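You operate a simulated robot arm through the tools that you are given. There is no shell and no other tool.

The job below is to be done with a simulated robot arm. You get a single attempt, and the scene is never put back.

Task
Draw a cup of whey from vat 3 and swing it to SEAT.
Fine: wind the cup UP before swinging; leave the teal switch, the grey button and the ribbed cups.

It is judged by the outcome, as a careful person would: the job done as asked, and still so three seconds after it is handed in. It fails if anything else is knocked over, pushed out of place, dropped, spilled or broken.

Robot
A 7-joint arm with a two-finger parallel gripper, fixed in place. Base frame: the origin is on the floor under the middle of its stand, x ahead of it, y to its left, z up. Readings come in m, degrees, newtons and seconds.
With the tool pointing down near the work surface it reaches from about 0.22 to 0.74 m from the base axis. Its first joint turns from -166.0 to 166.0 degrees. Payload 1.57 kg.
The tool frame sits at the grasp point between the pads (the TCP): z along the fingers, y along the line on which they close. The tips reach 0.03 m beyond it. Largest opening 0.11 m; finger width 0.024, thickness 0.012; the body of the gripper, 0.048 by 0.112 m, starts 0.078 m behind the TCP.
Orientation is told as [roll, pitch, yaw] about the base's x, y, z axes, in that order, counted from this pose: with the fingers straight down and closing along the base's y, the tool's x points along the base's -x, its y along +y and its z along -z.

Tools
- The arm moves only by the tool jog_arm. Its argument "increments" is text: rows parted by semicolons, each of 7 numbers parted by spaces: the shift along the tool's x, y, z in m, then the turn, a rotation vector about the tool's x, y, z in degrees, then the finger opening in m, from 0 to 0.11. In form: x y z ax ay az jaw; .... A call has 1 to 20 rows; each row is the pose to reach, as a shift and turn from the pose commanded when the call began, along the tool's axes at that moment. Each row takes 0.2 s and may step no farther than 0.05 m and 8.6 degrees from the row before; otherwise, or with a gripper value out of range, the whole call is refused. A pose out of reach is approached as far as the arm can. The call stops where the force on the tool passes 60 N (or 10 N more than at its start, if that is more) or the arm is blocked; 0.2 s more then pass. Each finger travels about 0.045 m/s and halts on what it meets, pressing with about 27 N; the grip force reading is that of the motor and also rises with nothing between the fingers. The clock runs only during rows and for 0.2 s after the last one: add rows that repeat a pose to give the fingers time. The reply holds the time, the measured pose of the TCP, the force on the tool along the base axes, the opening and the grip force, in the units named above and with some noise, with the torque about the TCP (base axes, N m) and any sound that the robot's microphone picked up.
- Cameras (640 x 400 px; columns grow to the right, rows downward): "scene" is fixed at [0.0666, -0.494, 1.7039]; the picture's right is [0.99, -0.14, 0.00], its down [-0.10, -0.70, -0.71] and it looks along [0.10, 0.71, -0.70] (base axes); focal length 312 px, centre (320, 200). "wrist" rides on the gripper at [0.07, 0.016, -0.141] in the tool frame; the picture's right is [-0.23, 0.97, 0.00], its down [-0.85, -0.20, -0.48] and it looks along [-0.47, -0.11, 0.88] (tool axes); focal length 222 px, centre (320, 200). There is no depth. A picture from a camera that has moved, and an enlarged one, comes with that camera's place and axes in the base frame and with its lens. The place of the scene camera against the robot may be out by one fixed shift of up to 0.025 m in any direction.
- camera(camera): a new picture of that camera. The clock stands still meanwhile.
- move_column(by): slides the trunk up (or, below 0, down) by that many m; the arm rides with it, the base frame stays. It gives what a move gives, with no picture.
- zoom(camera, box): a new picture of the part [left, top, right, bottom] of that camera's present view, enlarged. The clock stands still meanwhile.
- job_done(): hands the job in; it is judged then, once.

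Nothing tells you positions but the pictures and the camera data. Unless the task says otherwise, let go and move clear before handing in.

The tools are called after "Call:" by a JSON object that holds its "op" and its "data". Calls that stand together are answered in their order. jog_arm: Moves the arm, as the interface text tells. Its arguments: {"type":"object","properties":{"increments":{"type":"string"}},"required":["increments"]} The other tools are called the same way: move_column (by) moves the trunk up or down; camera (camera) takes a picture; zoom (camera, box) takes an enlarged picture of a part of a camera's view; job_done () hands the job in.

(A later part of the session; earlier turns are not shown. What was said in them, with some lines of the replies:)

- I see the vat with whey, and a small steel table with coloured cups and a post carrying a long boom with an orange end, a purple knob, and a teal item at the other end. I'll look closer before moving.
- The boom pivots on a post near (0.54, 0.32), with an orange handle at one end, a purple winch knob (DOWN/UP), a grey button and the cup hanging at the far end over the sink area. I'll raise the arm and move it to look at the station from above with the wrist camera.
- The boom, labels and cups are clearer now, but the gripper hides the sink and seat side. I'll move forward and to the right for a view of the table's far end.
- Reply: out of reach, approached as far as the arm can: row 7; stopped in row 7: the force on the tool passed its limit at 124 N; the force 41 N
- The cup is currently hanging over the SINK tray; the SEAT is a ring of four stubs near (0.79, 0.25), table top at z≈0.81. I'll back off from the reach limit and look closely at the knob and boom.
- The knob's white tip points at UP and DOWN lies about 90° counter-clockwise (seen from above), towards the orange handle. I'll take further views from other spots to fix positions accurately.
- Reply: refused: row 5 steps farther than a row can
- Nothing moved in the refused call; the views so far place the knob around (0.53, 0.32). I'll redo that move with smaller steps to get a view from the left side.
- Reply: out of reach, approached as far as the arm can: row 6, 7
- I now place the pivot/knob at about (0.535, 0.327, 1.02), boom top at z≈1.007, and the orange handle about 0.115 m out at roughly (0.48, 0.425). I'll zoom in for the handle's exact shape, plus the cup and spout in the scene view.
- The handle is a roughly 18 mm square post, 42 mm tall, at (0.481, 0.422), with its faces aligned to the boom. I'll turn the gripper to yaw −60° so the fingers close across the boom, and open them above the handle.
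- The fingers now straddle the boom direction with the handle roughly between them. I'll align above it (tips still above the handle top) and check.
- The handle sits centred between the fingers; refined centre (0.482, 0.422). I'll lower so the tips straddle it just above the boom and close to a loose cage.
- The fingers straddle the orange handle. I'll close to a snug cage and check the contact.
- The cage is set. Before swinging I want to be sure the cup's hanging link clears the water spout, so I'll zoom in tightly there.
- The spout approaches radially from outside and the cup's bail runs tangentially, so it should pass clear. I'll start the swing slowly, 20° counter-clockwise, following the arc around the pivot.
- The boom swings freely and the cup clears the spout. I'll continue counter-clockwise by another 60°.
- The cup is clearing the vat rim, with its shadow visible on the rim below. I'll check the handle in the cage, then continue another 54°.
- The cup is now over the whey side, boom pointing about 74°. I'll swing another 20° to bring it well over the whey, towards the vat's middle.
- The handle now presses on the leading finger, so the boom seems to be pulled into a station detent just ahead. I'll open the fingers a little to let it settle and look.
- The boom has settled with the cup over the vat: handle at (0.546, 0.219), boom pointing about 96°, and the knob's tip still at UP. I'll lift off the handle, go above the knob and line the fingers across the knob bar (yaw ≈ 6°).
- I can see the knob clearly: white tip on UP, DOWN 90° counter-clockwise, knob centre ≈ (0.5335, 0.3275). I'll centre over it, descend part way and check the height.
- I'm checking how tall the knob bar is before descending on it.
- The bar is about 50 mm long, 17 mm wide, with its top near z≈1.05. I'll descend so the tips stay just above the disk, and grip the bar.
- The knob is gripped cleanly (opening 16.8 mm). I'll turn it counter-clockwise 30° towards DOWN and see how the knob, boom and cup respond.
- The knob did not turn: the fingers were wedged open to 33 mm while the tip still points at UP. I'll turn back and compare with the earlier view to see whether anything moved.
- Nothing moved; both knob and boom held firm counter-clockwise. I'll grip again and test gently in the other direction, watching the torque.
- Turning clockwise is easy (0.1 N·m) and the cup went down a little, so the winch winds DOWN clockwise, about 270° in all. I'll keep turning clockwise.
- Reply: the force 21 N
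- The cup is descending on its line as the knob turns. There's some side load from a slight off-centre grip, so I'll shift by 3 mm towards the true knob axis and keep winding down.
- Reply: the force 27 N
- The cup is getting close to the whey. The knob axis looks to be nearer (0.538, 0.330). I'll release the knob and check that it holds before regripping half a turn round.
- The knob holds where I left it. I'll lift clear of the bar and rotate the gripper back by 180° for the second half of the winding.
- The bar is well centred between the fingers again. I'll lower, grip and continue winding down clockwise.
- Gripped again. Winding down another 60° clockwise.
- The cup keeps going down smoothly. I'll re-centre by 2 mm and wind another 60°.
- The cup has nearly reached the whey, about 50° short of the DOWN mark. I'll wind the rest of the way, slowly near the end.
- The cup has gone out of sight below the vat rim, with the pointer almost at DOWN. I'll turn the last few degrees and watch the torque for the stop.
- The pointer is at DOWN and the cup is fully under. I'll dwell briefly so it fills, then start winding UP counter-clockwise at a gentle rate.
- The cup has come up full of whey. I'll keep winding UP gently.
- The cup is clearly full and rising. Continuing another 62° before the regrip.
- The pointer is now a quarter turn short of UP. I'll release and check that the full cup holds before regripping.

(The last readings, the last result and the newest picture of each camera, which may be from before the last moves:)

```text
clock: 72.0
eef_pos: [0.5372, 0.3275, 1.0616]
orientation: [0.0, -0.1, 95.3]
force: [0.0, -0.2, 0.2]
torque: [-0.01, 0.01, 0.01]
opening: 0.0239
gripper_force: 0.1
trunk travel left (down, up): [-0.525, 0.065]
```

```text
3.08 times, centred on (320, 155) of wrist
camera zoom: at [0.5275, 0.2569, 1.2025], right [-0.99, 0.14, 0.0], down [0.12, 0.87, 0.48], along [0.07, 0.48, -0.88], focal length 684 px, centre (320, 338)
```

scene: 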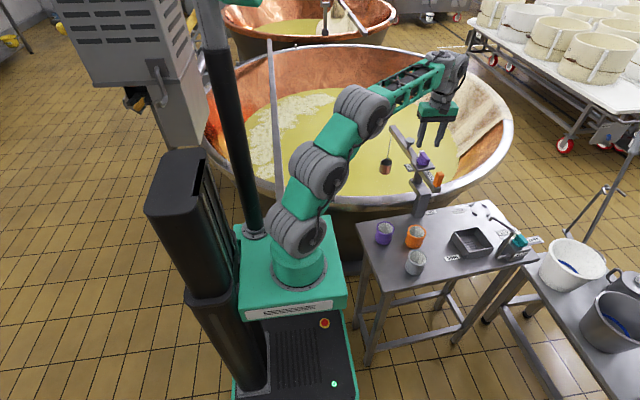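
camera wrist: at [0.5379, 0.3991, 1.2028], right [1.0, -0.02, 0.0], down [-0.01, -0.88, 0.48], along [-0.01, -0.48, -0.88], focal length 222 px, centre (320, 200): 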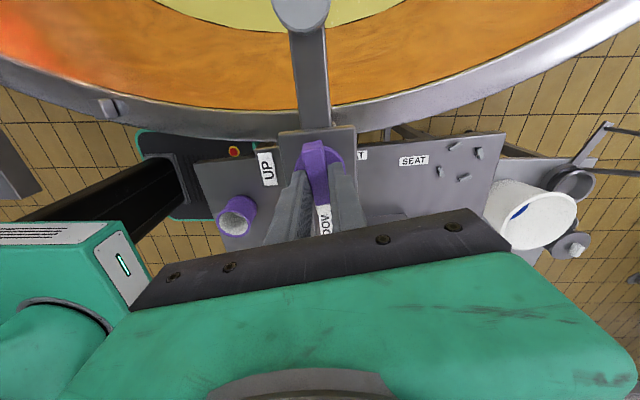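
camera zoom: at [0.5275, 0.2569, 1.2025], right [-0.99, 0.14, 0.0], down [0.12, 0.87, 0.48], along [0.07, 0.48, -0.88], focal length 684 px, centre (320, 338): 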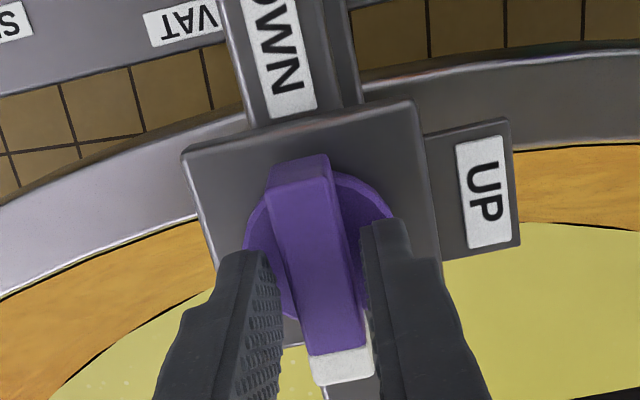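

The knob holds with the full cup. Lifting clear, rotating 180° back, and lining up for the final quarter turn.

Call:
{"op": "jog_arm", "data": {"increments": "0 0 0 0 0 0 0.04; 0 0 0 0 0 0 0.05; 0 0 -0.025 0 0 0 0.05; 0 0 -0.05 0 0 0 0.05; 0 0 -0.05 0 0 8.5 0.05; 0 0 -0.05 0 0 17 0.05; 0 0 -0.05 0 0 25.5 0.05; 0 0 -0.05 0 0 34 0.05; 0 0 -0.05 0 0 42.5 0.05; 0 0 -0.05 0 0 51 0.05; 0 0 -0.05 0 0 59.5 0.05; 0 0 -0.05 0 0 68 0.05; 0 0 -0.05 0 0 76.5 0.05; 0 0 -0.05 0 0 85 0.05; 0 0 -0.05 0 0 93.5 0.05; 0 0 -0.05 0 0 102 0.05; 0 0 -0.05 0 0 110.5 0.05; 0 0 -0.05 0 0 119 0.05; 0 0 -0.05 0 0 127.5 0.05; 0 0 -0.05 0 0 136 0.05"}}

Call:
{"op": "jog_arm", "data": {"increments": "0 0 0 0 0 8.5 0.05; 0 0 0 0 0 17 0.05; 0 0 0 0 0 25.5 0.05; 0 0 0 0 0 34 0.05; 0 0 0 0 0 42 0.05; 0 0 0 0 0 44 0.05; 0 0 0 0 0 44 0.05"}}

Call:
{"op": "zoom", "data": {"camera": "wrist", "box": [220, 90, 420, 220]}}

Call:
{"op": "zoom", "data": {"camera": "scene", "box": [350, 110, 470, 210]}}

```text
clock: 76.2
eef_pos: [0.5373, 0.3293, 1.1106]
orientation: [0.2, 0.0, -40.9]
force: [0.2, 0.2, 1.2]
torque: [0.0, 0.01, -0.01]
opening: 0.05
gripper_force: 0.0
trunk travel left (down, up): [-0.525, 0.065]
```

```text
clock: 77.8
eef_pos: [0.5386, 0.3285, 1.1108]
orientation: [0.0, 0.1, -84.9]
force: [-0.7, 0.9, 0.0]
torque: [-0.01, -0.01, 0.03]
opening: 0.0499
gripper_force: 0.0
trunk travel left (down, up): [-0.525, 0.065]
```

```text
3.08 times, centred on (320, 155) of wrist
camera zoom: at [0.547, 0.3988, 1.2528], right [0.99, -0.14, 0.0], down [-0.12, -0.87, 0.48], along [-0.07, -0.47, -0.88], focal length 684 px, centre (320, 338)
```

zoom: 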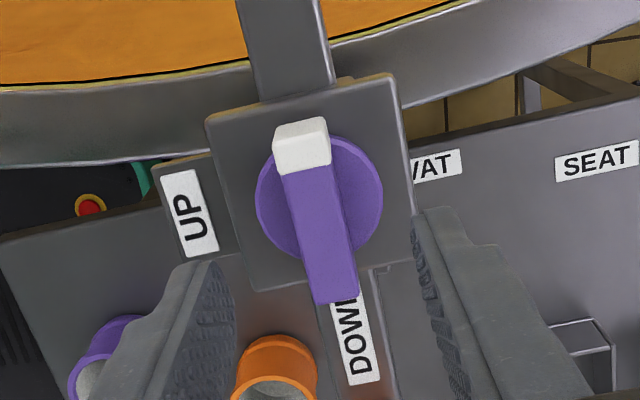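

```text
4.00 times, centred on (410, 160) of scene
camera zoom: at [0.0666, -0.494, 1.7039], right [0.99, -0.14, 0.0], down [-0.1, -0.7, -0.71], along [0.1, 0.71, -0.7], focal length 1247 px, centre (-40, 360)
```

zoom: 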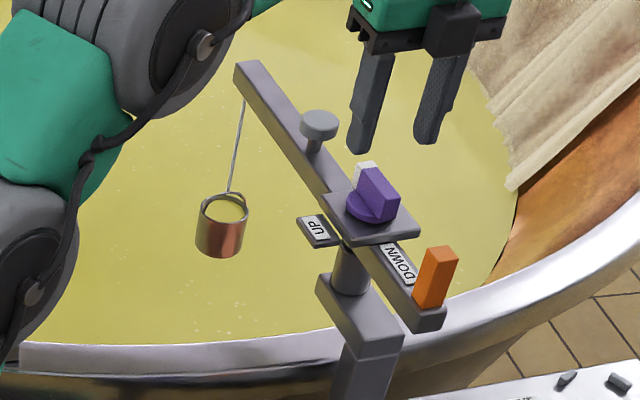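

The bar is centred under the fingers, with the white tip toward the cup. I'll lower, grip and wind the last quarter to UP.

Call:
{"op": "jog_arm", "data": {"increments": "-0.0004 -0.0014 0.02 0 0 0 0.05; -0.0004 -0.0014 0.04 0 0 0 0.05; -0.0004 -0.0014 0.05 0 0 0 0.05; -0.0004 -0.0014 0.05 0 0 0 0.035; -0.0004 -0.0014 0.05 0 0 0 0.02; -0.0004 -0.0014 0.05 0 0 0 0.01; -0.0004 -0.0014 0.05 0 0 0 0.01"}}

Call:
{"op": "jog_arm", "data": {"increments": "0 0 0 0 0 -2 0.01; 0 0 0 0 0 -5 0.01; 0 0 0 0 0 -9 0.01; 0 0 0 0 0 -13 0.01; 0 0 0 0 0 -17 0.01; 0 0 0 0 0 -21 0.01; 0 0 0 0 0 -25 0.01; 0 0 0 0 0 -29 0.01; 0 0 0 0 0 -33 0.01; 0 0 0 0 0 -37 0.01; 0 0 0 0 0 -41 0.01; 0 0 0 0 0 -45 0.01; 0 0 0 0 0 -49 0.01; 0 0 0 0 0 -53 0.01; 0 0 0 0 0 -57 0.01; 0 0 0 0 0 -60 0.01; 0 0 0 0 0 -60 0.01"}}

Call:
{"op": "zoom", "data": {"camera": "scene", "box": [350, 110, 470, 210]}}

Call:
{"op": "zoom", "data": {"camera": "wrist", "box": [220, 90, 420, 220]}}

```text
clock: 79.4
eef_pos: [0.537, 0.3277, 1.0594]
orientation: [0.2, 0.1, -84.6]
force: [6.2, 0.8, -0.5]
torque: [0.47, -0.12, -0.01]
opening: 0.0157
gripper_force: 25.6
trunk travel left (down, up): [-0.525, 0.065]
```

```text
clock: 83.0
eef_pos: [0.5367, 0.3284, 1.0597]
orientation: [0.1, 0.1, -24.7]
force: [8.9, 2.0, -1.6]
torque: [-0.02, -0.26, -0.02]
opening: 0.0158
gripper_force: 31.1
trunk travel left (down, up): [-0.525, 0.065]
```

```text
4.00 times, centred on (410, 160) of scene
camera zoom: at [0.0666, -0.494, 1.7039], right [0.99, -0.14, 0.0], down [-0.1, -0.7, -0.71], along [0.1, 0.71, -0.7], focal length 1247 px, centre (-40, 360)
```

zoom: 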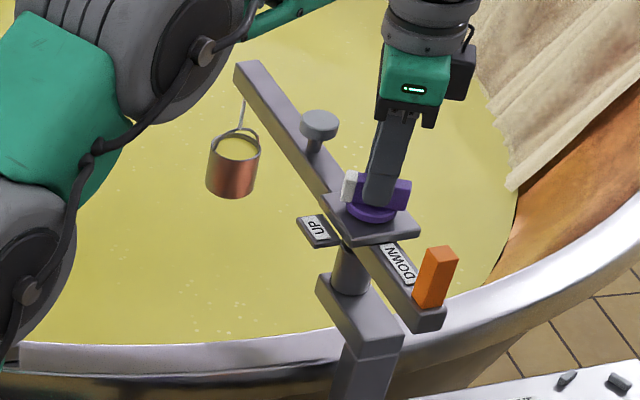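

```text
3.08 times, centred on (320, 155) of wrist
camera zoom: at [0.4805, 0.3715, 1.2023], right [0.61, 0.79, 0.0], down [0.69, -0.54, 0.48], along [0.38, -0.29, -0.88], focal length 684 px, centre (320, 338)
```

zoom: 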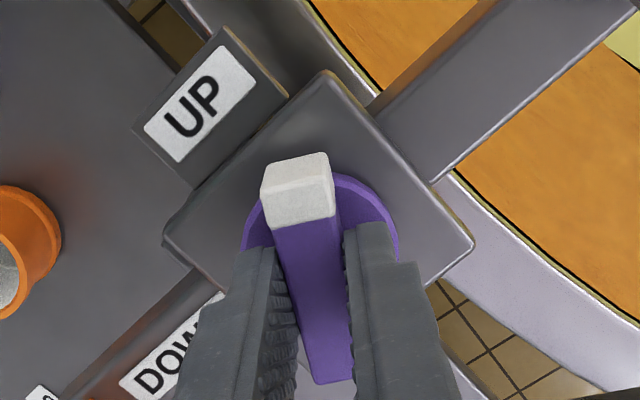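

The full cup is near the top. About 31° more to the UP stop, going slowly at the end.

Call:
{"op": "jog_arm", "data": {"increments": "0.0004 0.001 0 0 0 -2 0.01; 0.0004 0.001 0 0 0 -5 0.01; 0.0004 0.001 0 0 0 -9 0.01; 0.0004 0.001 0 0 0 -13 0.01; 0.0004 0.001 0 0 0 -17 0.01; 0.0004 0.001 0 0 0 -21 0.01; 0.0004 0.001 0 0 0 -24 0.01; 0.0004 0.001 0 0 0 -27 0.01; 0.0004 0.001 0 0 0 -29 0.01; 0.0004 0.001 0 0 0 -30 0.01; 0.0004 0.001 0 0 0 -31 0.01; 0.0004 0.001 0 0 0 -31 0.01; 0.0004 0.001 0 0 0 -31 0.01"}}

Call:
{"op": "zoom", "data": {"camera": "scene", "box": [350, 110, 470, 210]}}

Call:
{"op": "zoom", "data": {"camera": "wrist", "box": [220, 90, 420, 220]}}

```text
clock: 85.8
eef_pos: [0.5368, 0.3282, 1.0596]
orientation: [0.1, 0.0, 6.3]
force: [5.6, -7.5, -2.8]
torque: [-0.39, -0.12, -0.79]
opening: 0.016
gripper_force: 31.5
trunk travel left (down, up): [-0.525, 0.065]
```

```text
4.00 times, centred on (410, 160) of scene
camera zoom: at [0.0666, -0.494, 1.7039], right [0.99, -0.14, 0.0], down [-0.1, -0.7, -0.71], along [0.1, 0.71, -0.7], focal length 1247 px, centre (-40, 360)
```

zoom: 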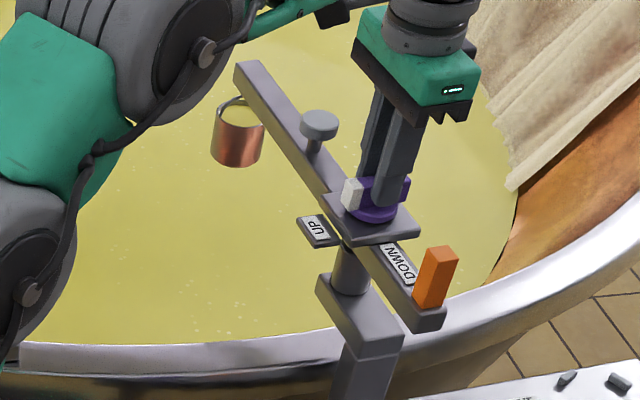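

```text
3.08 times, centred on (320, 155) of wrist
camera zoom: at [0.4659, 0.3361, 1.2023], right [0.12, 0.99, 0.0], down [0.87, -0.11, 0.48], along [0.47, -0.06, -0.88], focal length 684 px, centre (320, 338)
```

zoom: 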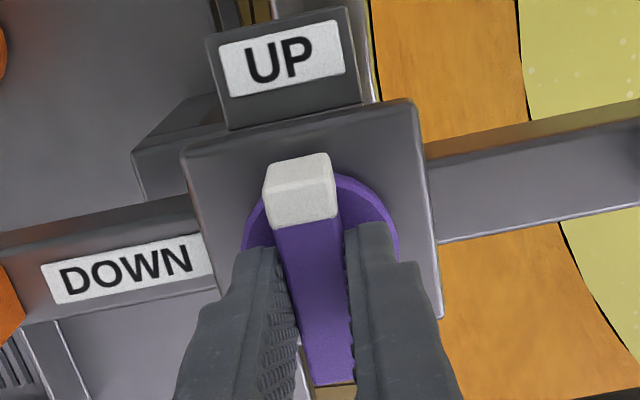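

The torque rise shows the winch is at its UP stop and the cup is full at the top. I'll release the knob, lift off and go back above the orange handle with the fingers turned to straddle it.

Call:
{"op": "jog_arm", "data": {"increments": "0 0 0 0 0 0 0.02; 0 0 0 0 0 0 0.035; 0 0 0 0 0 0 0.05; 0 0 -0.03 0 0 0 0.05; 0 0 -0.06 0 0 0 0.06; 0 -0.01 -0.065 0 0 -8.2 0.06; 0 -0.02 -0.065 0 0 -16.4 0.06; 0 -0.03 -0.065 0 0 -24.6 0.06; 0.001 -0.04 -0.065 0 0 -32.8 0.06; 0.001 -0.05 -0.065 0 0 -41 0.06; 0.001 -0.06 -0.065 0 0 -49.2 0.06; 0.002 -0.07 -0.065 0 0 -57.4 0.06; 0.002 -0.08 -0.065 0 0 -65.6 0.06; 0.003 -0.09 -0.065 0 0 -73.8 0.06; 0.003 -0.1 -0.065 0 0 -82 0.06; 0.003 -0.11 -0.065 0 0 -89.5 0.06; 0.003 -0.11 -0.065 0 0 -89.5 0.06"}}

Call:
{"op": "zoom", "data": {"camera": "wrist", "box": [220, 90, 420, 220]}}

Call:
{"op": "zoom", "data": {"camera": "scene", "box": [350, 90, 510, 220]}}

```text
clock: 89.4
eef_pos: [0.5448, 0.22, 1.1253]
orientation: [0.0, -0.1, 95.9]
force: [0.0, 0.5, -0.3]
torque: [-0.01, 0.0, -0.02]
opening: 0.0602
gripper_force: 0.1
trunk travel left (down, up): [-0.525, 0.065]
```

```text
3.08 times, centred on (320, 155) of wrist
camera zoom: at [0.5356, 0.1479, 1.2674], right [-0.99, 0.13, 0.0], down [0.11, 0.87, 0.48], along [0.06, 0.48, -0.88], focal length 684 px, centre (320, 338)
```

zoom: 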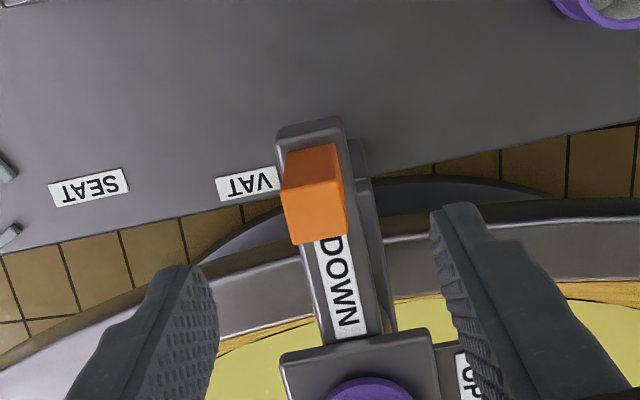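

```text
3.08 times, centred on (430, 155) of scene
camera zoom: at [0.0666, -0.494, 1.7039], right [0.99, -0.14, 0.0], down [-0.1, -0.7, -0.71], along [0.1, 0.71, -0.7], focal length 959 px, centre (-18, 338)
```

zoom: 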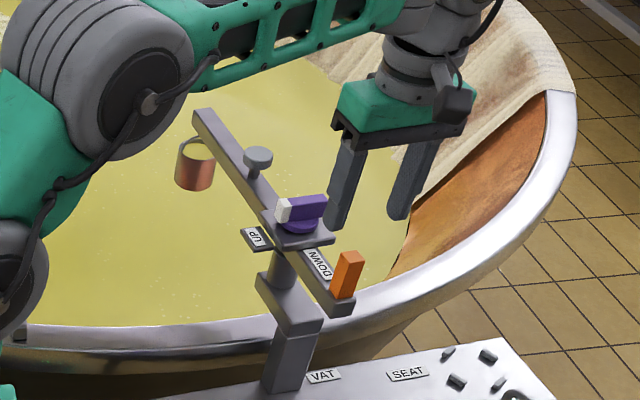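

The handle is centred below and the knob stayed at UP. I'll go down over the handle and grip it firmly this time for a smooth, controlled swing.

Call:
{"op": "jog_arm", "data": {"increments": "0 -0.0008 0.03 0 0 1.2 0.06; 0 -0.0008 0.06 0 0 1.2 0.06; 0 -0.0008 0.08 0 0 1.2 0.06; 0 -0.0008 0.08 0 0 1.2 0.045; 0 -0.0008 0.08 0 0 1.2 0.03; 0 -0.0008 0.08 0 0 1.2 0.022; 0 -0.0008 0.08 0 0 1.2 0.014; 0 -0.0008 0.08 0 0 1.2 0.012; 0 -0.0008 0.08 0 0 1.2 0.012"}}

Call:
{"op": "zoom", "data": {"camera": "wrist", "box": [220, 90, 420, 220]}}

Call:
{"op": "zoom", "data": {"camera": "scene", "box": [350, 90, 510, 220]}}

```text
clock: 91.4
eef_pos: [0.5452, 0.2194, 1.0454]
orientation: [-0.1, -0.1, 94.6]
force: [1.5, -0.3, -1.3]
torque: [0.17, -0.06, 0.0]
opening: 0.0206
gripper_force: 33.9
trunk travel left (down, up): [-0.525, 0.065]
```

```text
3.08 times, centred on (320, 155) of wrist
camera zoom: at [0.5346, 0.1482, 1.187], right [-0.99, 0.15, 0.0], down [0.13, 0.87, 0.48], along [0.07, 0.47, -0.88], focal length 684 px, centre (320, 338)
```

zoom: 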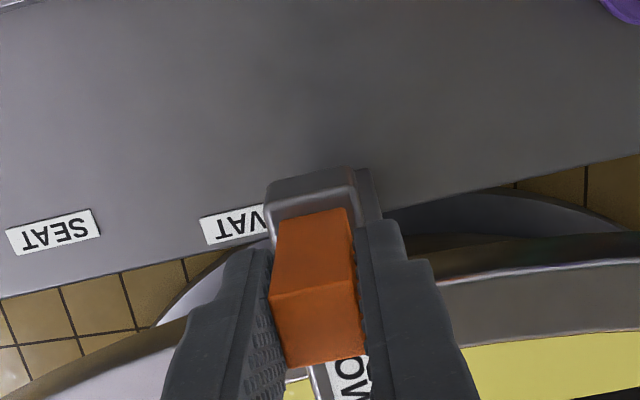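

```text
3.08 times, centred on (430, 155) of scene
camera zoom: at [0.0666, -0.494, 1.7039], right [0.99, -0.14, 0.0], down [-0.1, -0.7, -0.71], along [0.1, 0.71, -0.7], focal length 959 px, centre (-18, 338)
```

zoom: 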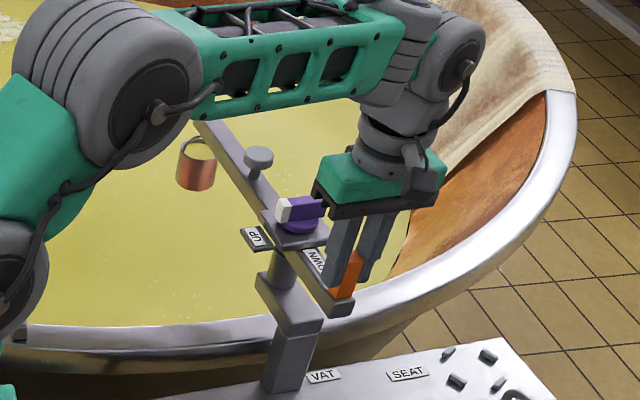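

The handle is gripped and the cup hangs full and UP. I'll swing clockwise smoothly with gentle ramps, first 36°.

Call:
{"op": "jog_arm", "data": {"increments": "0 0.0008 0 0 0 0.4 0.012; 0 0.0023 0 0 0 1.2 0.012; -0.0001 0.0045 0 0 0 2.4 0.012; -0.0003 0.0075 0 0 0 4 0.012; -0.0006 0.0113 0 0 0 6 0.012; -0.0011 0.0156 0 0 0 8.3 0.012; -0.0019 0.0202 0 0 0 10.8 0.012; -0.0029 0.0248 0 0 0 13.3 0.012; -0.0041 0.0294 0 0 0 15.8 0.012; -0.0055 0.0339 0 0 0 18.3 0.012; -0.007 0.0384 0 0 0 20.8 0.012; -0.0088 0.0427 0 0 0 23.3 0.012; -0.0108 0.047 0 0 0 25.8 0.012; -0.0129 0.0512 0 0 0 28.3 0.012; -0.015 0.055 0 0 0 30.6 0.012; -0.017 0.0582 0 0 0 32.6 0.012; -0.0187 0.0607 0 0 0 34.2 0.012; -0.02 0.0626 0 0 0 35.4 0.012; -0.0208 0.0638 0 0 0 36.2 0.012; -0.0213 0.0644 0 0 0 36.6 0.012"}}

Call:
{"op": "zoom", "data": {"camera": "scene", "box": [370, 80, 530, 210]}}

Call:
{"op": "zoom", "data": {"camera": "wrist", "box": [220, 90, 420, 220]}}

```text
clock: 95.6
eef_pos: [0.4798, 0.2347, 1.0458]
orientation: [0.1, 0.0, 57.9]
force: [-2.5, -3.5, -9.7]
torque: [-0.21, -0.26, 0.21]
opening: 0.0209
gripper_force: 34.3
trunk travel left (down, up): [-0.525, 0.065]
```

```text
3.08 times, centred on (450, 145) of scene
camera zoom: at [0.0666, -0.494, 1.7039], right [0.99, -0.14, 0.0], down [-0.1, -0.7, -0.71], along [0.1, 0.71, -0.7], focal length 959 px, centre (-80, 369)
```

zoom: 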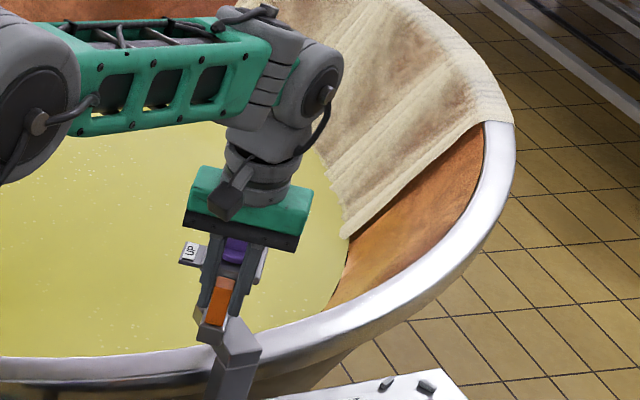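

```text
3.08 times, centred on (320, 155) of wrist
camera zoom: at [0.4292, 0.1842, 1.1871], right [-0.7, 0.71, 0.0], down [0.62, 0.62, 0.48], along [0.34, 0.34, -0.88], focal length 684 px, centre (320, 338)
```

zoom: 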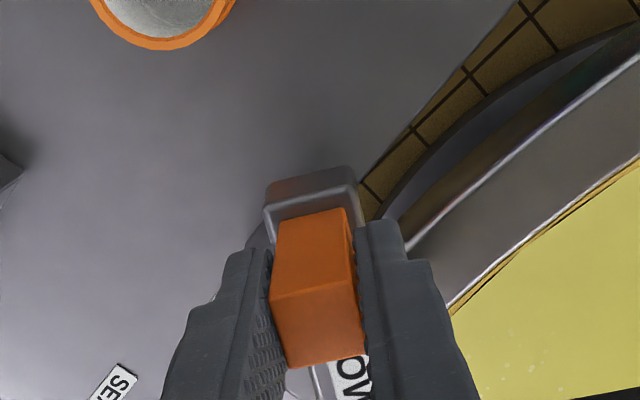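

The swing is going smoothly. Next 36.6° takes the cup across the rim (it cleared it on the way in at the same height).

Call:
{"op": "jog_arm", "data": {"increments": "0 0.0008 0 0 0 0.4 0.012; 0 0.0023 0 0 0 1.2 0.012; -0.0001 0.0045 0 0 0 2.4 0.012; -0.0003 0.0075 0 0 0 4 0.012; -0.0006 0.0113 0 0 0 6 0.012; -0.0011 0.0156 0 0 0 8.3 0.012; -0.0019 0.0202 0 0 0 10.8 0.012; -0.0029 0.0248 0 0 0 13.3 0.012; -0.0041 0.0294 0 0 0 15.8 0.012; -0.0055 0.0339 0 0 0 18.3 0.012; -0.007 0.0384 0 0 0 20.8 0.012; -0.0088 0.0427 0 0 0 23.3 0.012; -0.0108 0.047 0 0 0 25.8 0.012; -0.0129 0.0512 0 0 0 28.3 0.012; -0.015 0.055 0 0 0 30.6 0.012; -0.017 0.0582 0 0 0 32.6 0.012; -0.0187 0.0607 0 0 0 34.2 0.012; -0.02 0.0626 0 0 0 35.4 0.012; -0.0208 0.0638 0 0 0 36.2 0.012; -0.0213 0.0644 0 0 0 36.6 0.012"}}

Call:
{"op": "zoom", "data": {"camera": "scene", "box": [370, 110, 530, 240]}}

Call:
{"op": "zoom", "data": {"camera": "wrist", "box": [220, 90, 420, 220]}}

```text
clock: 99.8
eef_pos: [0.4349, 0.2885, 1.0464]
orientation: [0.1, 0.0, 21.4]
force: [-13.5, -3.0, -18.0]
torque: [-0.25, 0.14, 0.18]
opening: 0.0208
gripper_force: 33.8
trunk travel left (down, up): [-0.525, 0.065]
```

```text
3.08 times, centred on (450, 175) of scene
camera zoom: at [0.0666, -0.494, 1.7039], right [0.99, -0.14, 0.0], down [-0.1, -0.7, -0.71], along [0.1, 0.71, -0.7], focal length 959 px, centre (-80, 277)
```

zoom: 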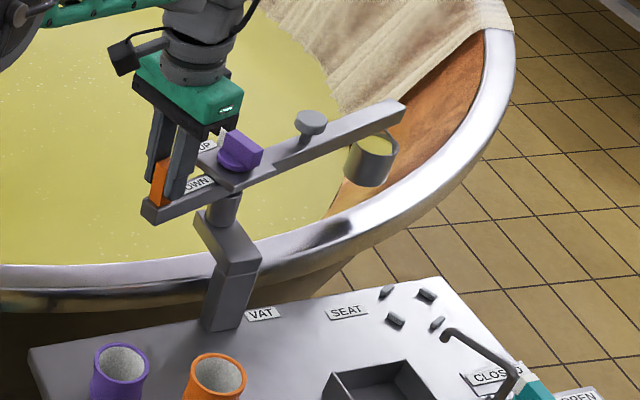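

```text
3.08 times, centred on (320, 155) of wrist
camera zoom: at [0.3649, 0.2771, 1.1873], right [-0.14, 0.99, 0.0], down [0.87, 0.13, 0.48], along [0.47, 0.07, -0.88], focal length 684 px, centre (320, 338)
```

zoom: 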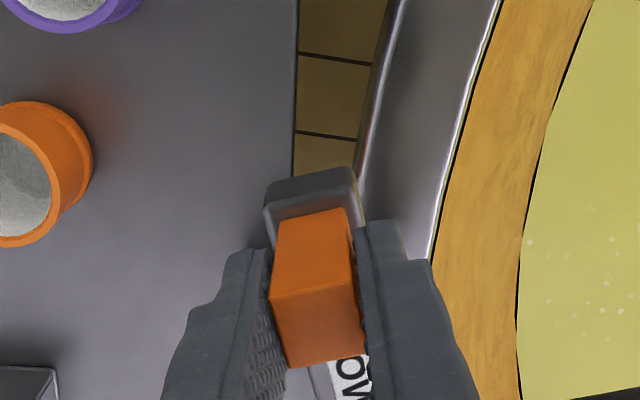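

The cup is past the rim and still full. Some vertical strain has built up in the grip, so I'll relax and regrip the handle before the last part.

Call:
{"op": "jog_arm", "data": {"increments": "0 0 0 0 0 0 0.018; 0 0 0 0 0 0 0.023; 0 0 0 0 0 0 0.026; 0 0 0 0 0 0 0.026"}}

Call:
{"op": "zoom", "data": {"camera": "wrist", "box": [220, 90, 420, 220]}}

Call:
{"op": "zoom", "data": {"camera": "scene", "box": [430, 150, 530, 230]}}

```text
clock: 100.8
eef_pos: [0.4366, 0.287, 1.0454]
orientation: [0.1, -0.1, 21.5]
force: [0.5, 0.8, -0.6]
torque: [0.02, -0.01, 0.01]
opening: 0.026
gripper_force: 0.0
trunk travel left (down, up): [-0.525, 0.065]
```

```text
3.08 times, centred on (320, 155) of wrist
camera zoom: at [0.3659, 0.2768, 1.188], right [-0.14, 0.99, 0.0], down [0.87, 0.12, 0.48], along [0.47, 0.07, -0.88], focal length 684 px, centre (320, 338)
```

zoom: 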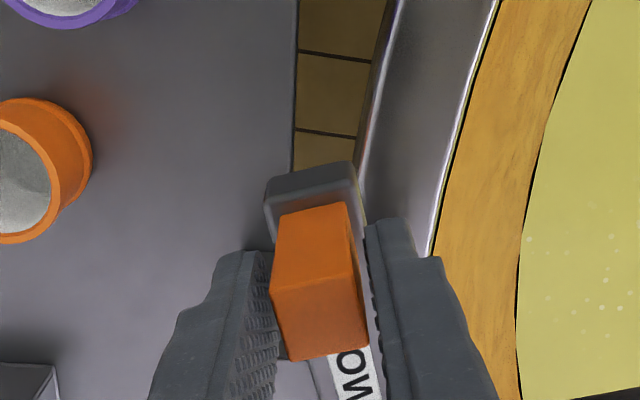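

```text
5.00 times, centred on (480, 190) of scene
camera zoom: at [0.0666, -0.494, 1.7039], right [0.99, -0.14, 0.0], down [-0.1, -0.7, -0.71], along [0.1, 0.71, -0.7], focal length 1559 px, centre (-480, 250)
```

zoom: 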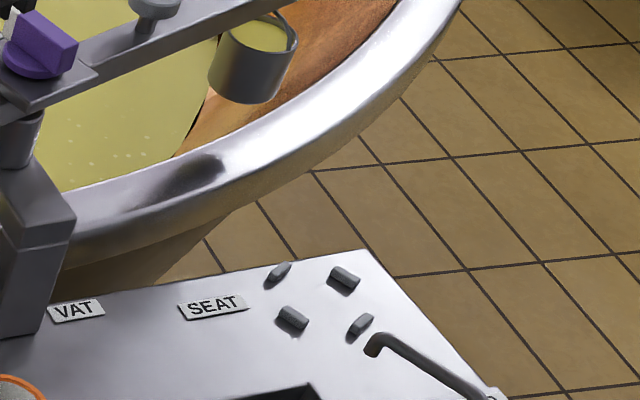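

The boom stays put when loosened, and the SEAT stubs are about 39° further on. I'll close to a snug cage and swing gently on towards the SEAT.

Call:
{"op": "jog_arm", "data": {"increments": "0 0 0 0 0 0 0.022; 0 0 0 0 0 0 0.022"}}

Call:
{"op": "jog_arm", "data": {"increments": "0 0.0008 0 0 0 0.4 0.022; 0 0.0023 0 0 0 1.2 0.022; -0.0001 0.0045 0 0 0 2.4 0.022; -0.0003 0.0075 0 0 0 4 0.022; -0.0006 0.0113 0 0 0 6 0.022; -0.0011 0.0156 0 0 0 8.3 0.022; -0.0019 0.0202 0 0 0 10.8 0.022; -0.0029 0.0248 0 0 0 13.3 0.022; -0.0041 0.0294 0 0 0 15.8 0.022; -0.0055 0.0339 0 0 0 18.3 0.022; -0.007 0.0384 0 0 0 20.8 0.022; -0.0088 0.0427 0 0 0 23.3 0.022; -0.0106 0.0467 0 0 0 25.6 0.022; -0.0123 0.05 0 0 0 27.6 0.022; -0.0139 0.053 0 0 0 29.4 0.022; -0.0154 0.0556 0 0 0 31 0.022; -0.0166 0.0576 0 0 0 32.2 0.022; -0.0175 0.059 0 0 0 33.1 0.022; -0.0181 0.0599 0 0 0 33.7 0.022; -0.0185 0.0604 0 0 0 34 0.022"}}

Call:
{"op": "zoom", "data": {"camera": "scene", "box": [370, 130, 530, 260]}}

Call:
{"op": "zoom", "data": {"camera": "wrist", "box": [220, 90, 420, 220]}}

Call:
{"op": "zoom", "data": {"camera": "scene", "box": [450, 170, 530, 240]}}

```text
clock: 101.4
eef_pos: [0.4374, 0.2875, 1.0455]
orientation: [0.2, 0.0, 21.3]
force: [0.4, 0.2, -0.5]
torque: [0.03, -0.01, 0.0]
opening: 0.022
gripper_force: 0.1
trunk travel left (down, up): [-0.525, 0.065]
```

```text
clock: 105.6
eef_pos: [0.433, 0.3511, 1.0453]
orientation: [0.1, 0.0, -12.6]
force: [1.4, 0.8, 0.0]
torque: [0.01, -0.03, -0.02]
opening: 0.0229
gripper_force: 0.7
trunk travel left (down, up): [-0.525, 0.065]
```

```text
3.08 times, centred on (450, 195) of scene
camera zoom: at [0.0666, -0.494, 1.7039], right [0.99, -0.14, 0.0], down [-0.1, -0.7, -0.71], along [0.1, 0.71, -0.7], focal length 959 px, centre (-80, 215)
```

zoom: 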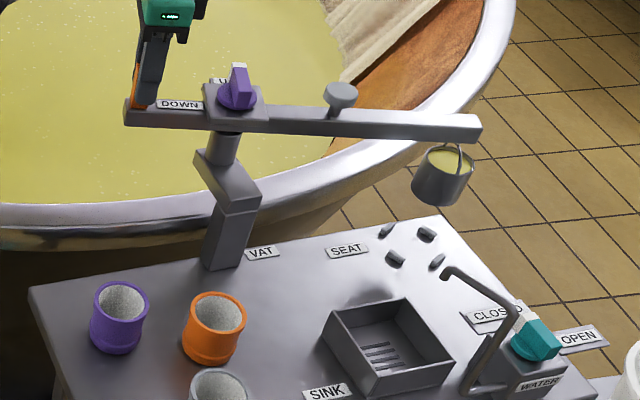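

```text
3.08 times, centred on (320, 155) of wrist
camera zoom: at [0.3672, 0.3813, 1.1878], right [0.43, 0.9, 0.0], down [0.79, -0.38, 0.48], along [0.43, -0.21, -0.88], focal length 684 px, centre (320, 338)
```

zoom: 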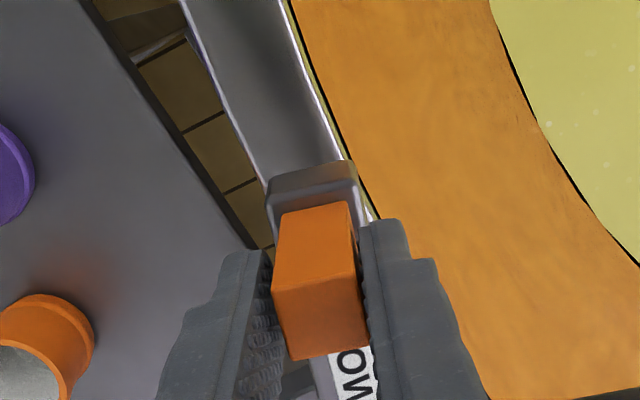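

```text
5.71 times, centred on (490, 205) of scene
camera zoom: at [0.0666, -0.494, 1.7039], right [0.99, -0.14, 0.0], down [-0.1, -0.7, -0.71], along [0.1, 0.71, -0.7], focal length 1782 px, centre (-651, 171)
```

zoom: 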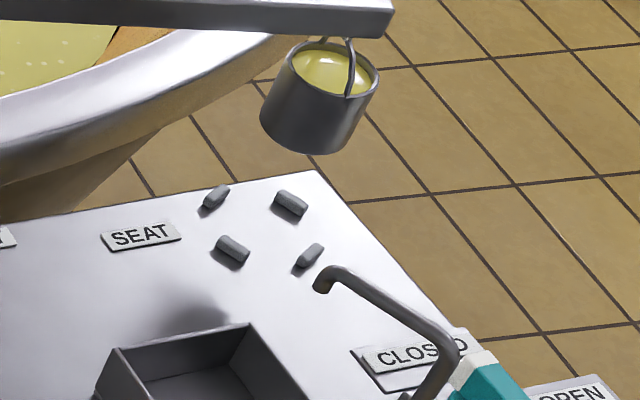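

The handle is now leading slightly, pulled towards the SEAT detent. I'll follow it gently another 4.5° so it settles without a jerk.

Call:
{"op": "jog_arm", "data": {"increments": "0 0.0006 0 0 0 0.3 0.022; 0 0.0013 0 0 0 0.7 0.022; 0 0.0023 0 0 0 1.2 0.022; -0.0001 0.0034 0 0 0 1.8 0.022; -0.0001 0.0045 0 0 0 2.4 0.022; -0.0002 0.0057 0 0 0 3 0.022; -0.0002 0.0068 0 0 0 3.6 0.022; -0.0003 0.0077 0 0 0 4.1 0.022; -0.0003 0.0085 0 0 0 4.5 0.022; -0.0003 0.0085 0 0 0 4.5 0.022; -0.0003 0.0085 0 0 0 4.5 0.022"}}

Call:
{"op": "zoom", "data": {"camera": "wrist", "box": [220, 90, 420, 220]}}

Call:
{"op": "zoom", "data": {"camera": "scene", "box": [450, 170, 530, 240]}}

```text
clock: 108.0
eef_pos: [0.4337, 0.3579, 1.0461]
orientation: [0.1, -0.1, -17.0]
force: [-0.3, -2.8, -1.0]
torque: [-0.05, 0.0, 0.05]
opening: 0.0245
gripper_force: 1.7
trunk travel left (down, up): [-0.525, 0.065]
```

```text
3.08 times, centred on (320, 155) of wrist
camera zoom: at [0.372, 0.3938, 1.1878], right [0.5, 0.86, 0.0], down [0.76, -0.44, 0.48], along [0.41, -0.24, -0.88], focal length 684 px, centre (320, 338)
```

zoom: 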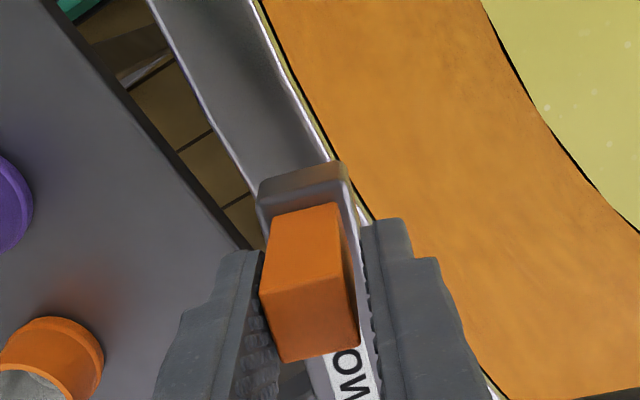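

```text
5.71 times, centred on (490, 205) of scene
camera zoom: at [0.0666, -0.494, 1.7039], right [0.99, -0.14, 0.0], down [-0.1, -0.7, -0.71], along [0.1, 0.71, -0.7], focal length 1782 px, centre (-651, 171)
```

zoom: 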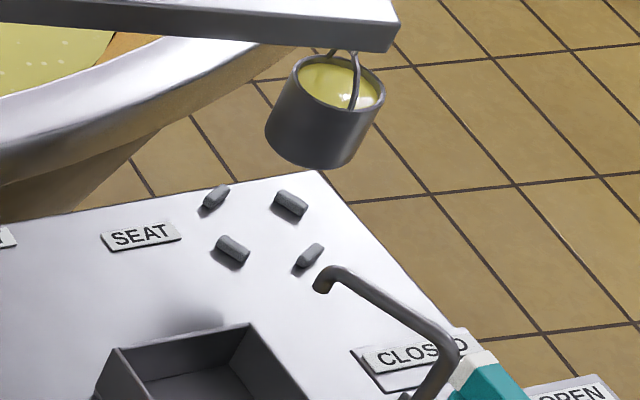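

The cup is slightly past the detent centre now (the handle pushes back with about 3 N). I'll ease back about 2° so it rests in the detent.

Call:
{"op": "jog_arm", "data": {"increments": "0 -0.0008 0 0 0 -0.4 0.022; 0 -0.0017 0 0 0 -0.9 0.022; 0 -0.0026 0 0 0 -1.4 0.022; 0 -0.0034 0 0 0 -1.8 0.022; 0 -0.0038 0 0 0 -2 0.022; 0 -0.0038 0 0 0 -2 0.022; 0 -0.0038 0 0 0 -2 0.022"}}

Call:
{"op": "zoom", "data": {"camera": "wrist", "box": [220, 90, 420, 220]}}

Call:
{"op": "zoom", "data": {"camera": "scene", "box": [450, 170, 530, 240]}}

```text
clock: 109.6
eef_pos: [0.4332, 0.3551, 1.0454]
orientation: [0.1, 0.0, -15.1]
force: [-0.6, 1.0, 1.2]
torque: [-0.01, 0.0, 0.01]
opening: 0.0229
gripper_force: 0.3
trunk travel left (down, up): [-0.525, 0.065]
```

```text
3.08 times, centred on (320, 155) of wrist
camera zoom: at [0.3698, 0.3884, 1.1878], right [0.47, 0.88, 0.0], down [0.77, -0.42, 0.48], along [0.42, -0.23, -0.88], focal length 684 px, centre (320, 338)
```

zoom: 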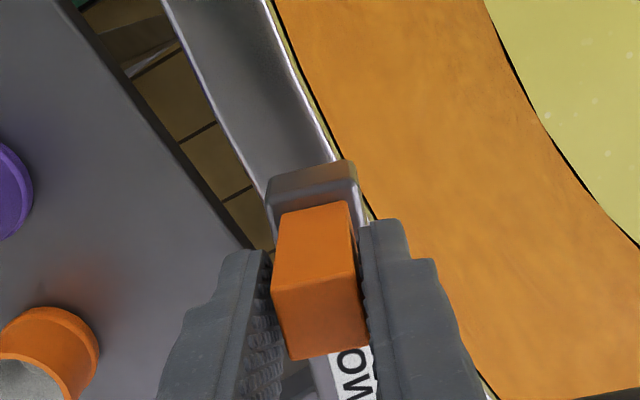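

```text
5.71 times, centred on (490, 205) of scene
camera zoom: at [0.0666, -0.494, 1.7039], right [0.99, -0.14, 0.0], down [-0.1, -0.7, -0.71], along [0.1, 0.71, -0.7], focal length 1782 px, centre (-651, 171)
```

zoom: 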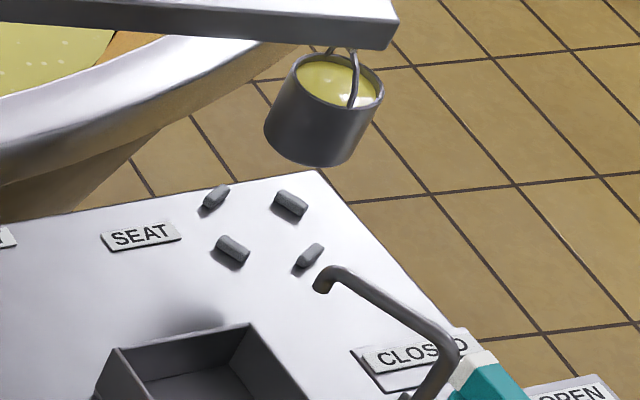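

The handle now sits freely near the detent centre. I'll open the fingers gradually and let the boom settle.

Call:
{"op": "jog_arm", "data": {"increments": "0 0 0 0 0 0 0.024; 0 0 0 0 0 0 0.026; 0 0 0 0 0 0 0.028; 0 0 0 0 0 0 0.032; 0 0 0 0 0 0 0.04; 0 0 0 0 0 0 0.05; 0 0 0 0 0 0 0.06; 0 0 0 0 0 0 0.06; 0 0 0 0 0 0 0.06; 0 0 0 0 0 0 0.06"}}

Call:
{"op": "zoom", "data": {"camera": "wrist", "box": [220, 90, 420, 220]}}

Call:
{"op": "zoom", "data": {"camera": "scene", "box": [450, 170, 530, 240]}}

```text
clock: 111.8
eef_pos: [0.4329, 0.3544, 1.0449]
orientation: [0.1, -0.1, -15.1]
force: [0.3, -0.6, 0.4]
torque: [0.02, -0.03, 0.0]
opening: 0.06
gripper_force: 0.2
trunk travel left (down, up): [-0.525, 0.065]
```

```text
3.08 times, centred on (320, 155) of wrist
camera zoom: at [0.3698, 0.3883, 1.1878], right [0.47, 0.88, 0.0], down [0.77, -0.42, 0.48], along [0.42, -0.23, -0.88], focal length 684 px, centre (320, 338)
```

zoom: 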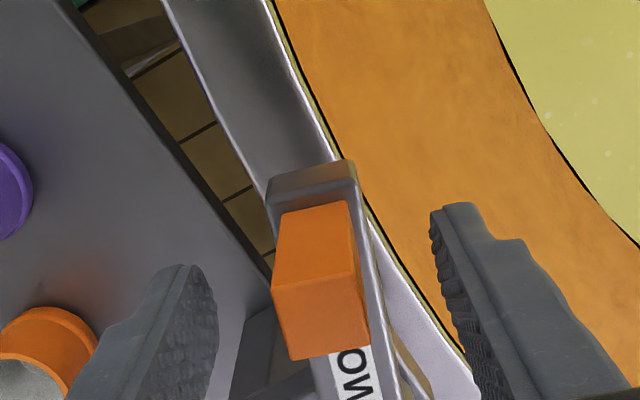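

```text
5.71 times, centred on (490, 205) of scene
camera zoom: at [0.0666, -0.494, 1.7039], right [0.99, -0.14, 0.0], down [-0.1, -0.7, -0.71], along [0.1, 0.71, -0.7], focal length 1782 px, centre (-651, 171)
```

zoom: 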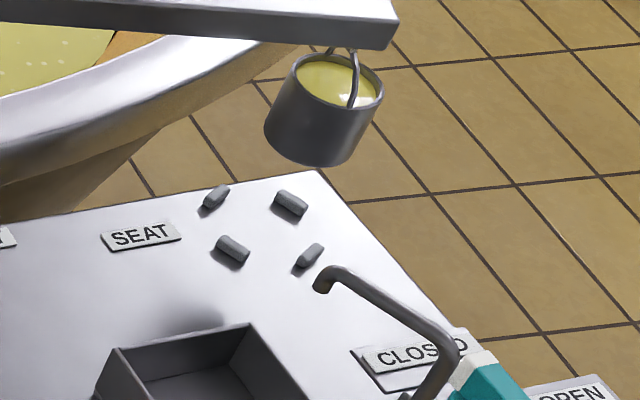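

The boom rests in the SEAT detent with the cup full. I'll lift straight off the handle and move to where I can check the cup against the seat stubs from above.

Call:
{"op": "jog_arm", "data": {"increments": "0 0 -0.03 0 0 0 0.06; 0 0 -0.06 0 0 0 0.06; 0 0 -0.1 0 0 0 0.06; 0 0 -0.14 0 0 0 0.05; 0 0 -0.17 0 0 0 0.03; -0.022 -0.034 -0.19 0 0 -2 0.02; -0.044 -0.068 -0.2 0 0 -4 0.01; -0.066 -0.102 -0.2 0 0 -6 0; -0.088 -0.136 -0.2 0 0 -8 0; -0.11 -0.17 -0.2 0 0 -10 0; -0.132 -0.204 -0.2 0 0 -12 0; -0.154 -0.238 -0.2 0 0 -14 0; -0.176 -0.272 -0.2 0 0 -15 0; -0.198 -0.306 -0.2 0 0 -15 0; -0.21 -0.33 -0.2 0 0 -15 0; -0.21 -0.33 -0.2 0 0 -15 0"}}

Call:
{"op": "camera", "data": {"camera": "wrist"}}

Call:
{"op": "zoom", "data": {"camera": "wrist", "box": [320, 60, 520, 220]}}

Call:
{"op": "camera", "data": {"camera": "scene"}}

Call:
{"op": "zoom", "data": {"camera": "scene", "box": [380, 130, 540, 260]}}

```text
clock: 115.2
eef_pos: [0.5489, -0.0193, 1.245]
orientation: [0.1, 0.0, -0.1]
force: [-0.5, -1.2, 0.7]
torque: [-0.01, -0.02, 0.0]
opening: 0.0002
gripper_force: 21.1
trunk travel left (down, up): [-0.525, 0.065]
```

```text
taken
camera wrist: at [0.4791, -0.0029, 1.3869], right [0.23, 0.97, 0.0], down [0.85, -0.2, 0.48], along [0.47, -0.11, -0.88], focal length 222 px, centre (320, 200)
```

wrist: 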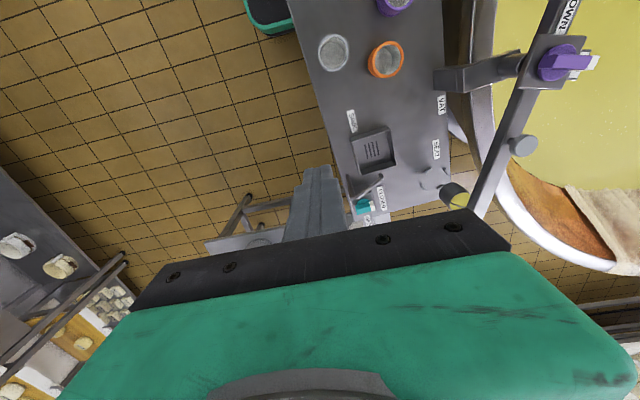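

```text
2.50 times, centred on (420, 140) of wrist
camera zoom: at [0.4791, -0.0029, 1.3869], right [0.23, 0.97, 0.0], down [0.85, -0.2, 0.48], along [0.47, -0.11, -0.88], focal length 555 px, centre (70, 350)
```

zoom: 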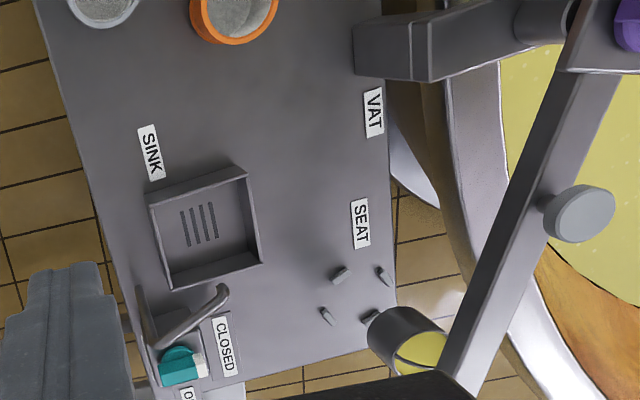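

```text
taken
```

scene: 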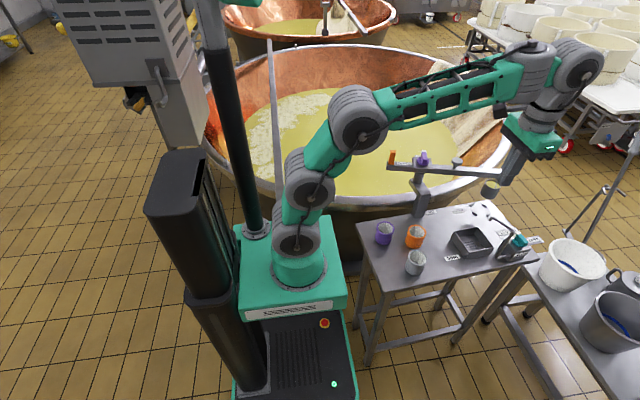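

```text
3.08 times, centred on (460, 195) of scene
camera zoom: at [0.0666, -0.494, 1.7039], right [0.99, -0.14, 0.0], down [-0.1, -0.7, -0.71], along [0.1, 0.71, -0.7], focal length 959 px, centre (-111, 215)
```

zoom: 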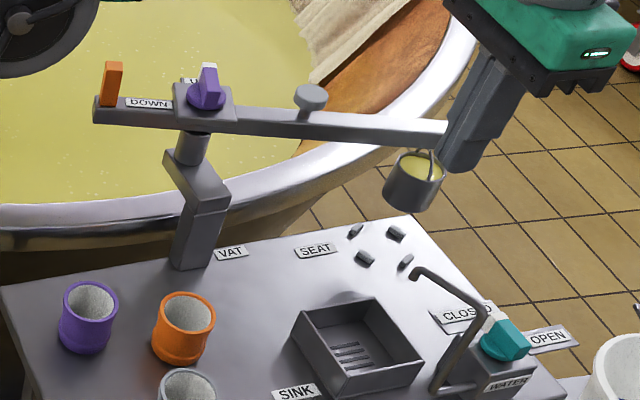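

The cup hangs full next to/over the SEAT stubs, but I want to measure the boom angle against the seat precisely. I'll move the camera to look along the boom's own vertical plane from above.

Call:
{"op": "jog_arm", "data": {"increments": "-0.003 0.022 0 0 0 8.2 0; -0.006 0.044 0.004 0 0 16.4 0; -0.009 0.066 0.008 0 0 24.6 0; -0.012 0.088 0.012 0 0 32.8 0; -0.015 0.11 0.016 0 0 41 0; -0.018 0.132 0.02 0 0 49.2 0; -0.021 0.154 0.025 0 0 57.4 0; -0.024 0.176 0.03 0 0 65.6 0; -0.027 0.198 0.035 0 0 73.8 0; -0.03 0.22 0.04 0 0 82 0; -0.034 0.24 0.045 0 0 90 0; -0.036 0.249 0.045 0 0 90 0; -0.036 0.249 0.045 0 0 90 0"}}

Call:
{"op": "camera", "data": {"camera": "wrist"}}

Call:
{"op": "zoom", "data": {"camera": "wrist", "box": [300, 20, 500, 160]}}

```text
clock: 118.0
eef_pos: [0.5872, 0.2302, 1.2002]
orientation: [-0.1, 0.1, -90.2]
force: [-1.1, 0.0, 0.6]
torque: [0.0, -0.02, 0.01]
opening: 0.0002
gripper_force: 21.6
trunk travel left (down, up): [-0.525, 0.065]
```

```text
taken
camera wrist: at [0.6021, 0.2995, 1.3426], right [0.97, -0.23, 0.0], down [-0.2, -0.86, 0.48], along [-0.11, -0.46, -0.88], focal length 222 px, centre (320, 200)
```

wrist: 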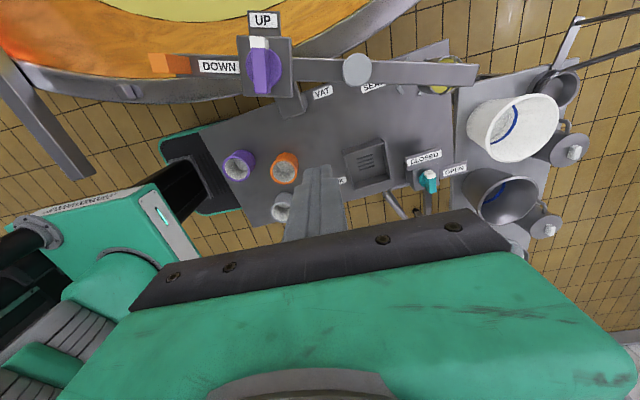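

```text
2.86 times, centred on (400, 90) of wrist
camera zoom: at [0.6021, 0.2995, 1.3426], right [0.97, -0.23, 0.0], down [-0.2, -0.86, 0.48], along [-0.11, -0.46, -0.88], focal length 635 px, centre (91, 514)
```

zoom: 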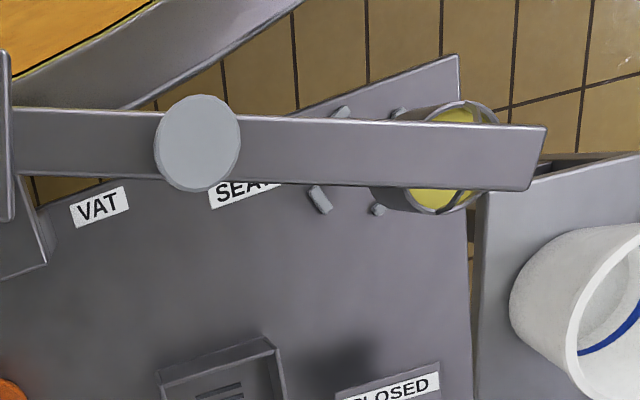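

From this view the cup's rim centre (≈0.796, 0.257) coincides with the centre of the SEAT stubs (≈0.796, 0.257), so the boom is settled at SEAT. I'll retreat clear of the boom and do a final check of knob, cup and surroundings.

Call:
{"op": "jog_arm", "data": {"increments": "0 -0.02 -0.02 0 0 0 0; 0 -0.05 -0.03 0 0 0 0; 0 -0.09 -0.04 0 0 0 0; 0 -0.13 -0.04 0 0 0 0; 0 -0.17 -0.04 0 0 0 0; 0 -0.2 -0.04 0 0 0 0; 0 -0.22 -0.04 0 0 0 0; 0 -0.22 -0.04 0 0 0 0"}}

Call:
{"op": "camera", "data": {"camera": "scene"}}

Call:
{"op": "zoom", "data": {"camera": "scene", "box": [380, 130, 540, 260]}}

Call:
{"op": "zoom", "data": {"camera": "scene", "box": [470, 170, 520, 210]}}

Call:
{"op": "zoom", "data": {"camera": "scene", "box": [380, 135, 460, 195]}}

```text
clock: 119.8
eef_pos: [0.3648, 0.2309, 1.2395]
orientation: [0.0, 0.1, -90.1]
force: [0.3, -0.7, -0.1]
torque: [-0.01, -0.01, 0.02]
opening: 0.0
gripper_force: 21.2
trunk travel left (down, up): [-0.525, 0.065]
```

```text
taken
```

scene: 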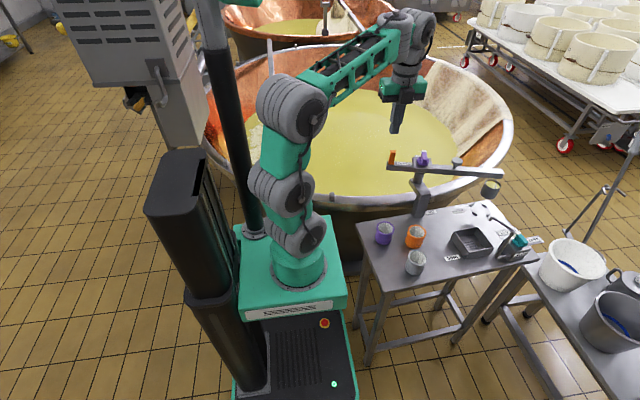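

```text
3.08 times, centred on (460, 195) of scene
camera zoom: at [0.0666, -0.494, 1.7039], right [0.99, -0.14, 0.0], down [-0.1, -0.7, -0.71], along [0.1, 0.71, -0.7], focal length 959 px, centre (-111, 215)
```

zoom: 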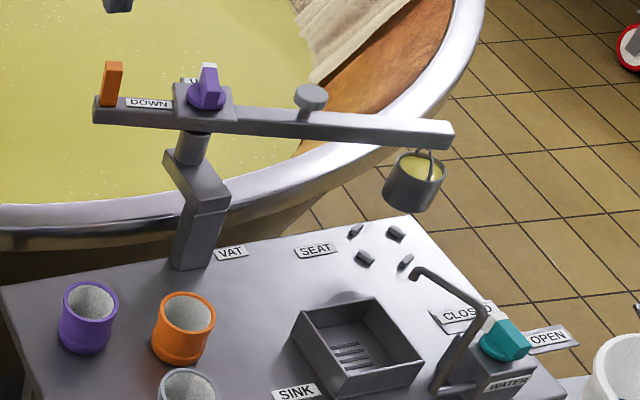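

```text
10.00 times, centred on (495, 190) of scene
camera zoom: at [0.0666, -0.494, 1.7039], right [0.99, -0.14, 0.0], down [-0.1, -0.7, -0.71], along [0.1, 0.71, -0.7], focal length 3118 px, centre (-1430, 300)
```

zoom: 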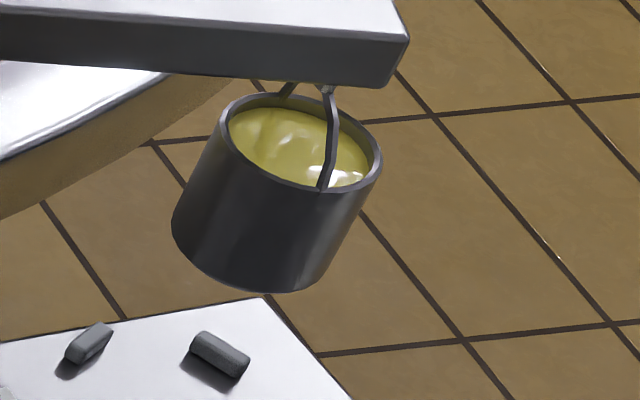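

```text
6.67 times, centred on (420, 165) of scene
camera zoom: at [0.0666, -0.494, 1.7039], right [0.99, -0.14, 0.0], down [-0.1, -0.7, -0.71], along [0.1, 0.71, -0.7], focal length 2078 px, centre (-347, 433)
```

zoom: 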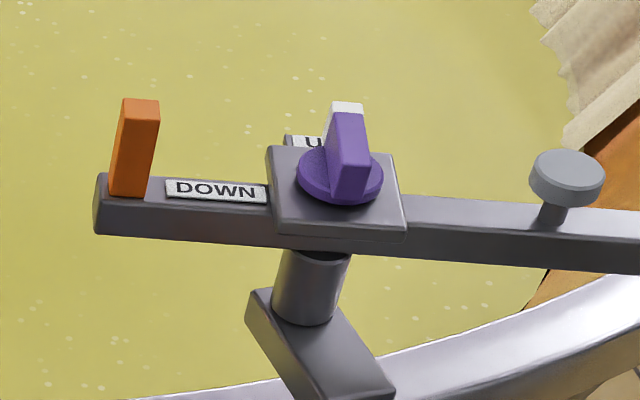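

The cup hangs full of whey over the SEAT stubs, the winch pointer is at UP, and the boom stays put. The teal switch, grey button and ribbed cups are untouched, and the arm is clear, so I'm handing the job in.

Call:
{"op": "job_done", "data": {}}

```text
The job is handed in.
```

The cup is full of whey from the vat, wound UP, and hanging over the SEAT stubs. I have handed the job in, but no verdict has come back yet.

- **Swing and winding:** I wound the cup UP to its stop before swinging it. The boom stayed at SEAT after I let go of the handle.
- **Direction of the winch:** the knob only lowers the cup when turned clockwise, about 270° in all. My first try was counter-clockwise, against the UP stop. It moved nothing, and I saw no damage.
- **Left alone:** the teal switch is still at CLOSED, and I did not touch the grey button or the ribbed cups. I saw no spills, and the arm is clear of the station.

I left the cup UP over the seat and did not lower it onto the stubs, because the job only asked to swing it there.
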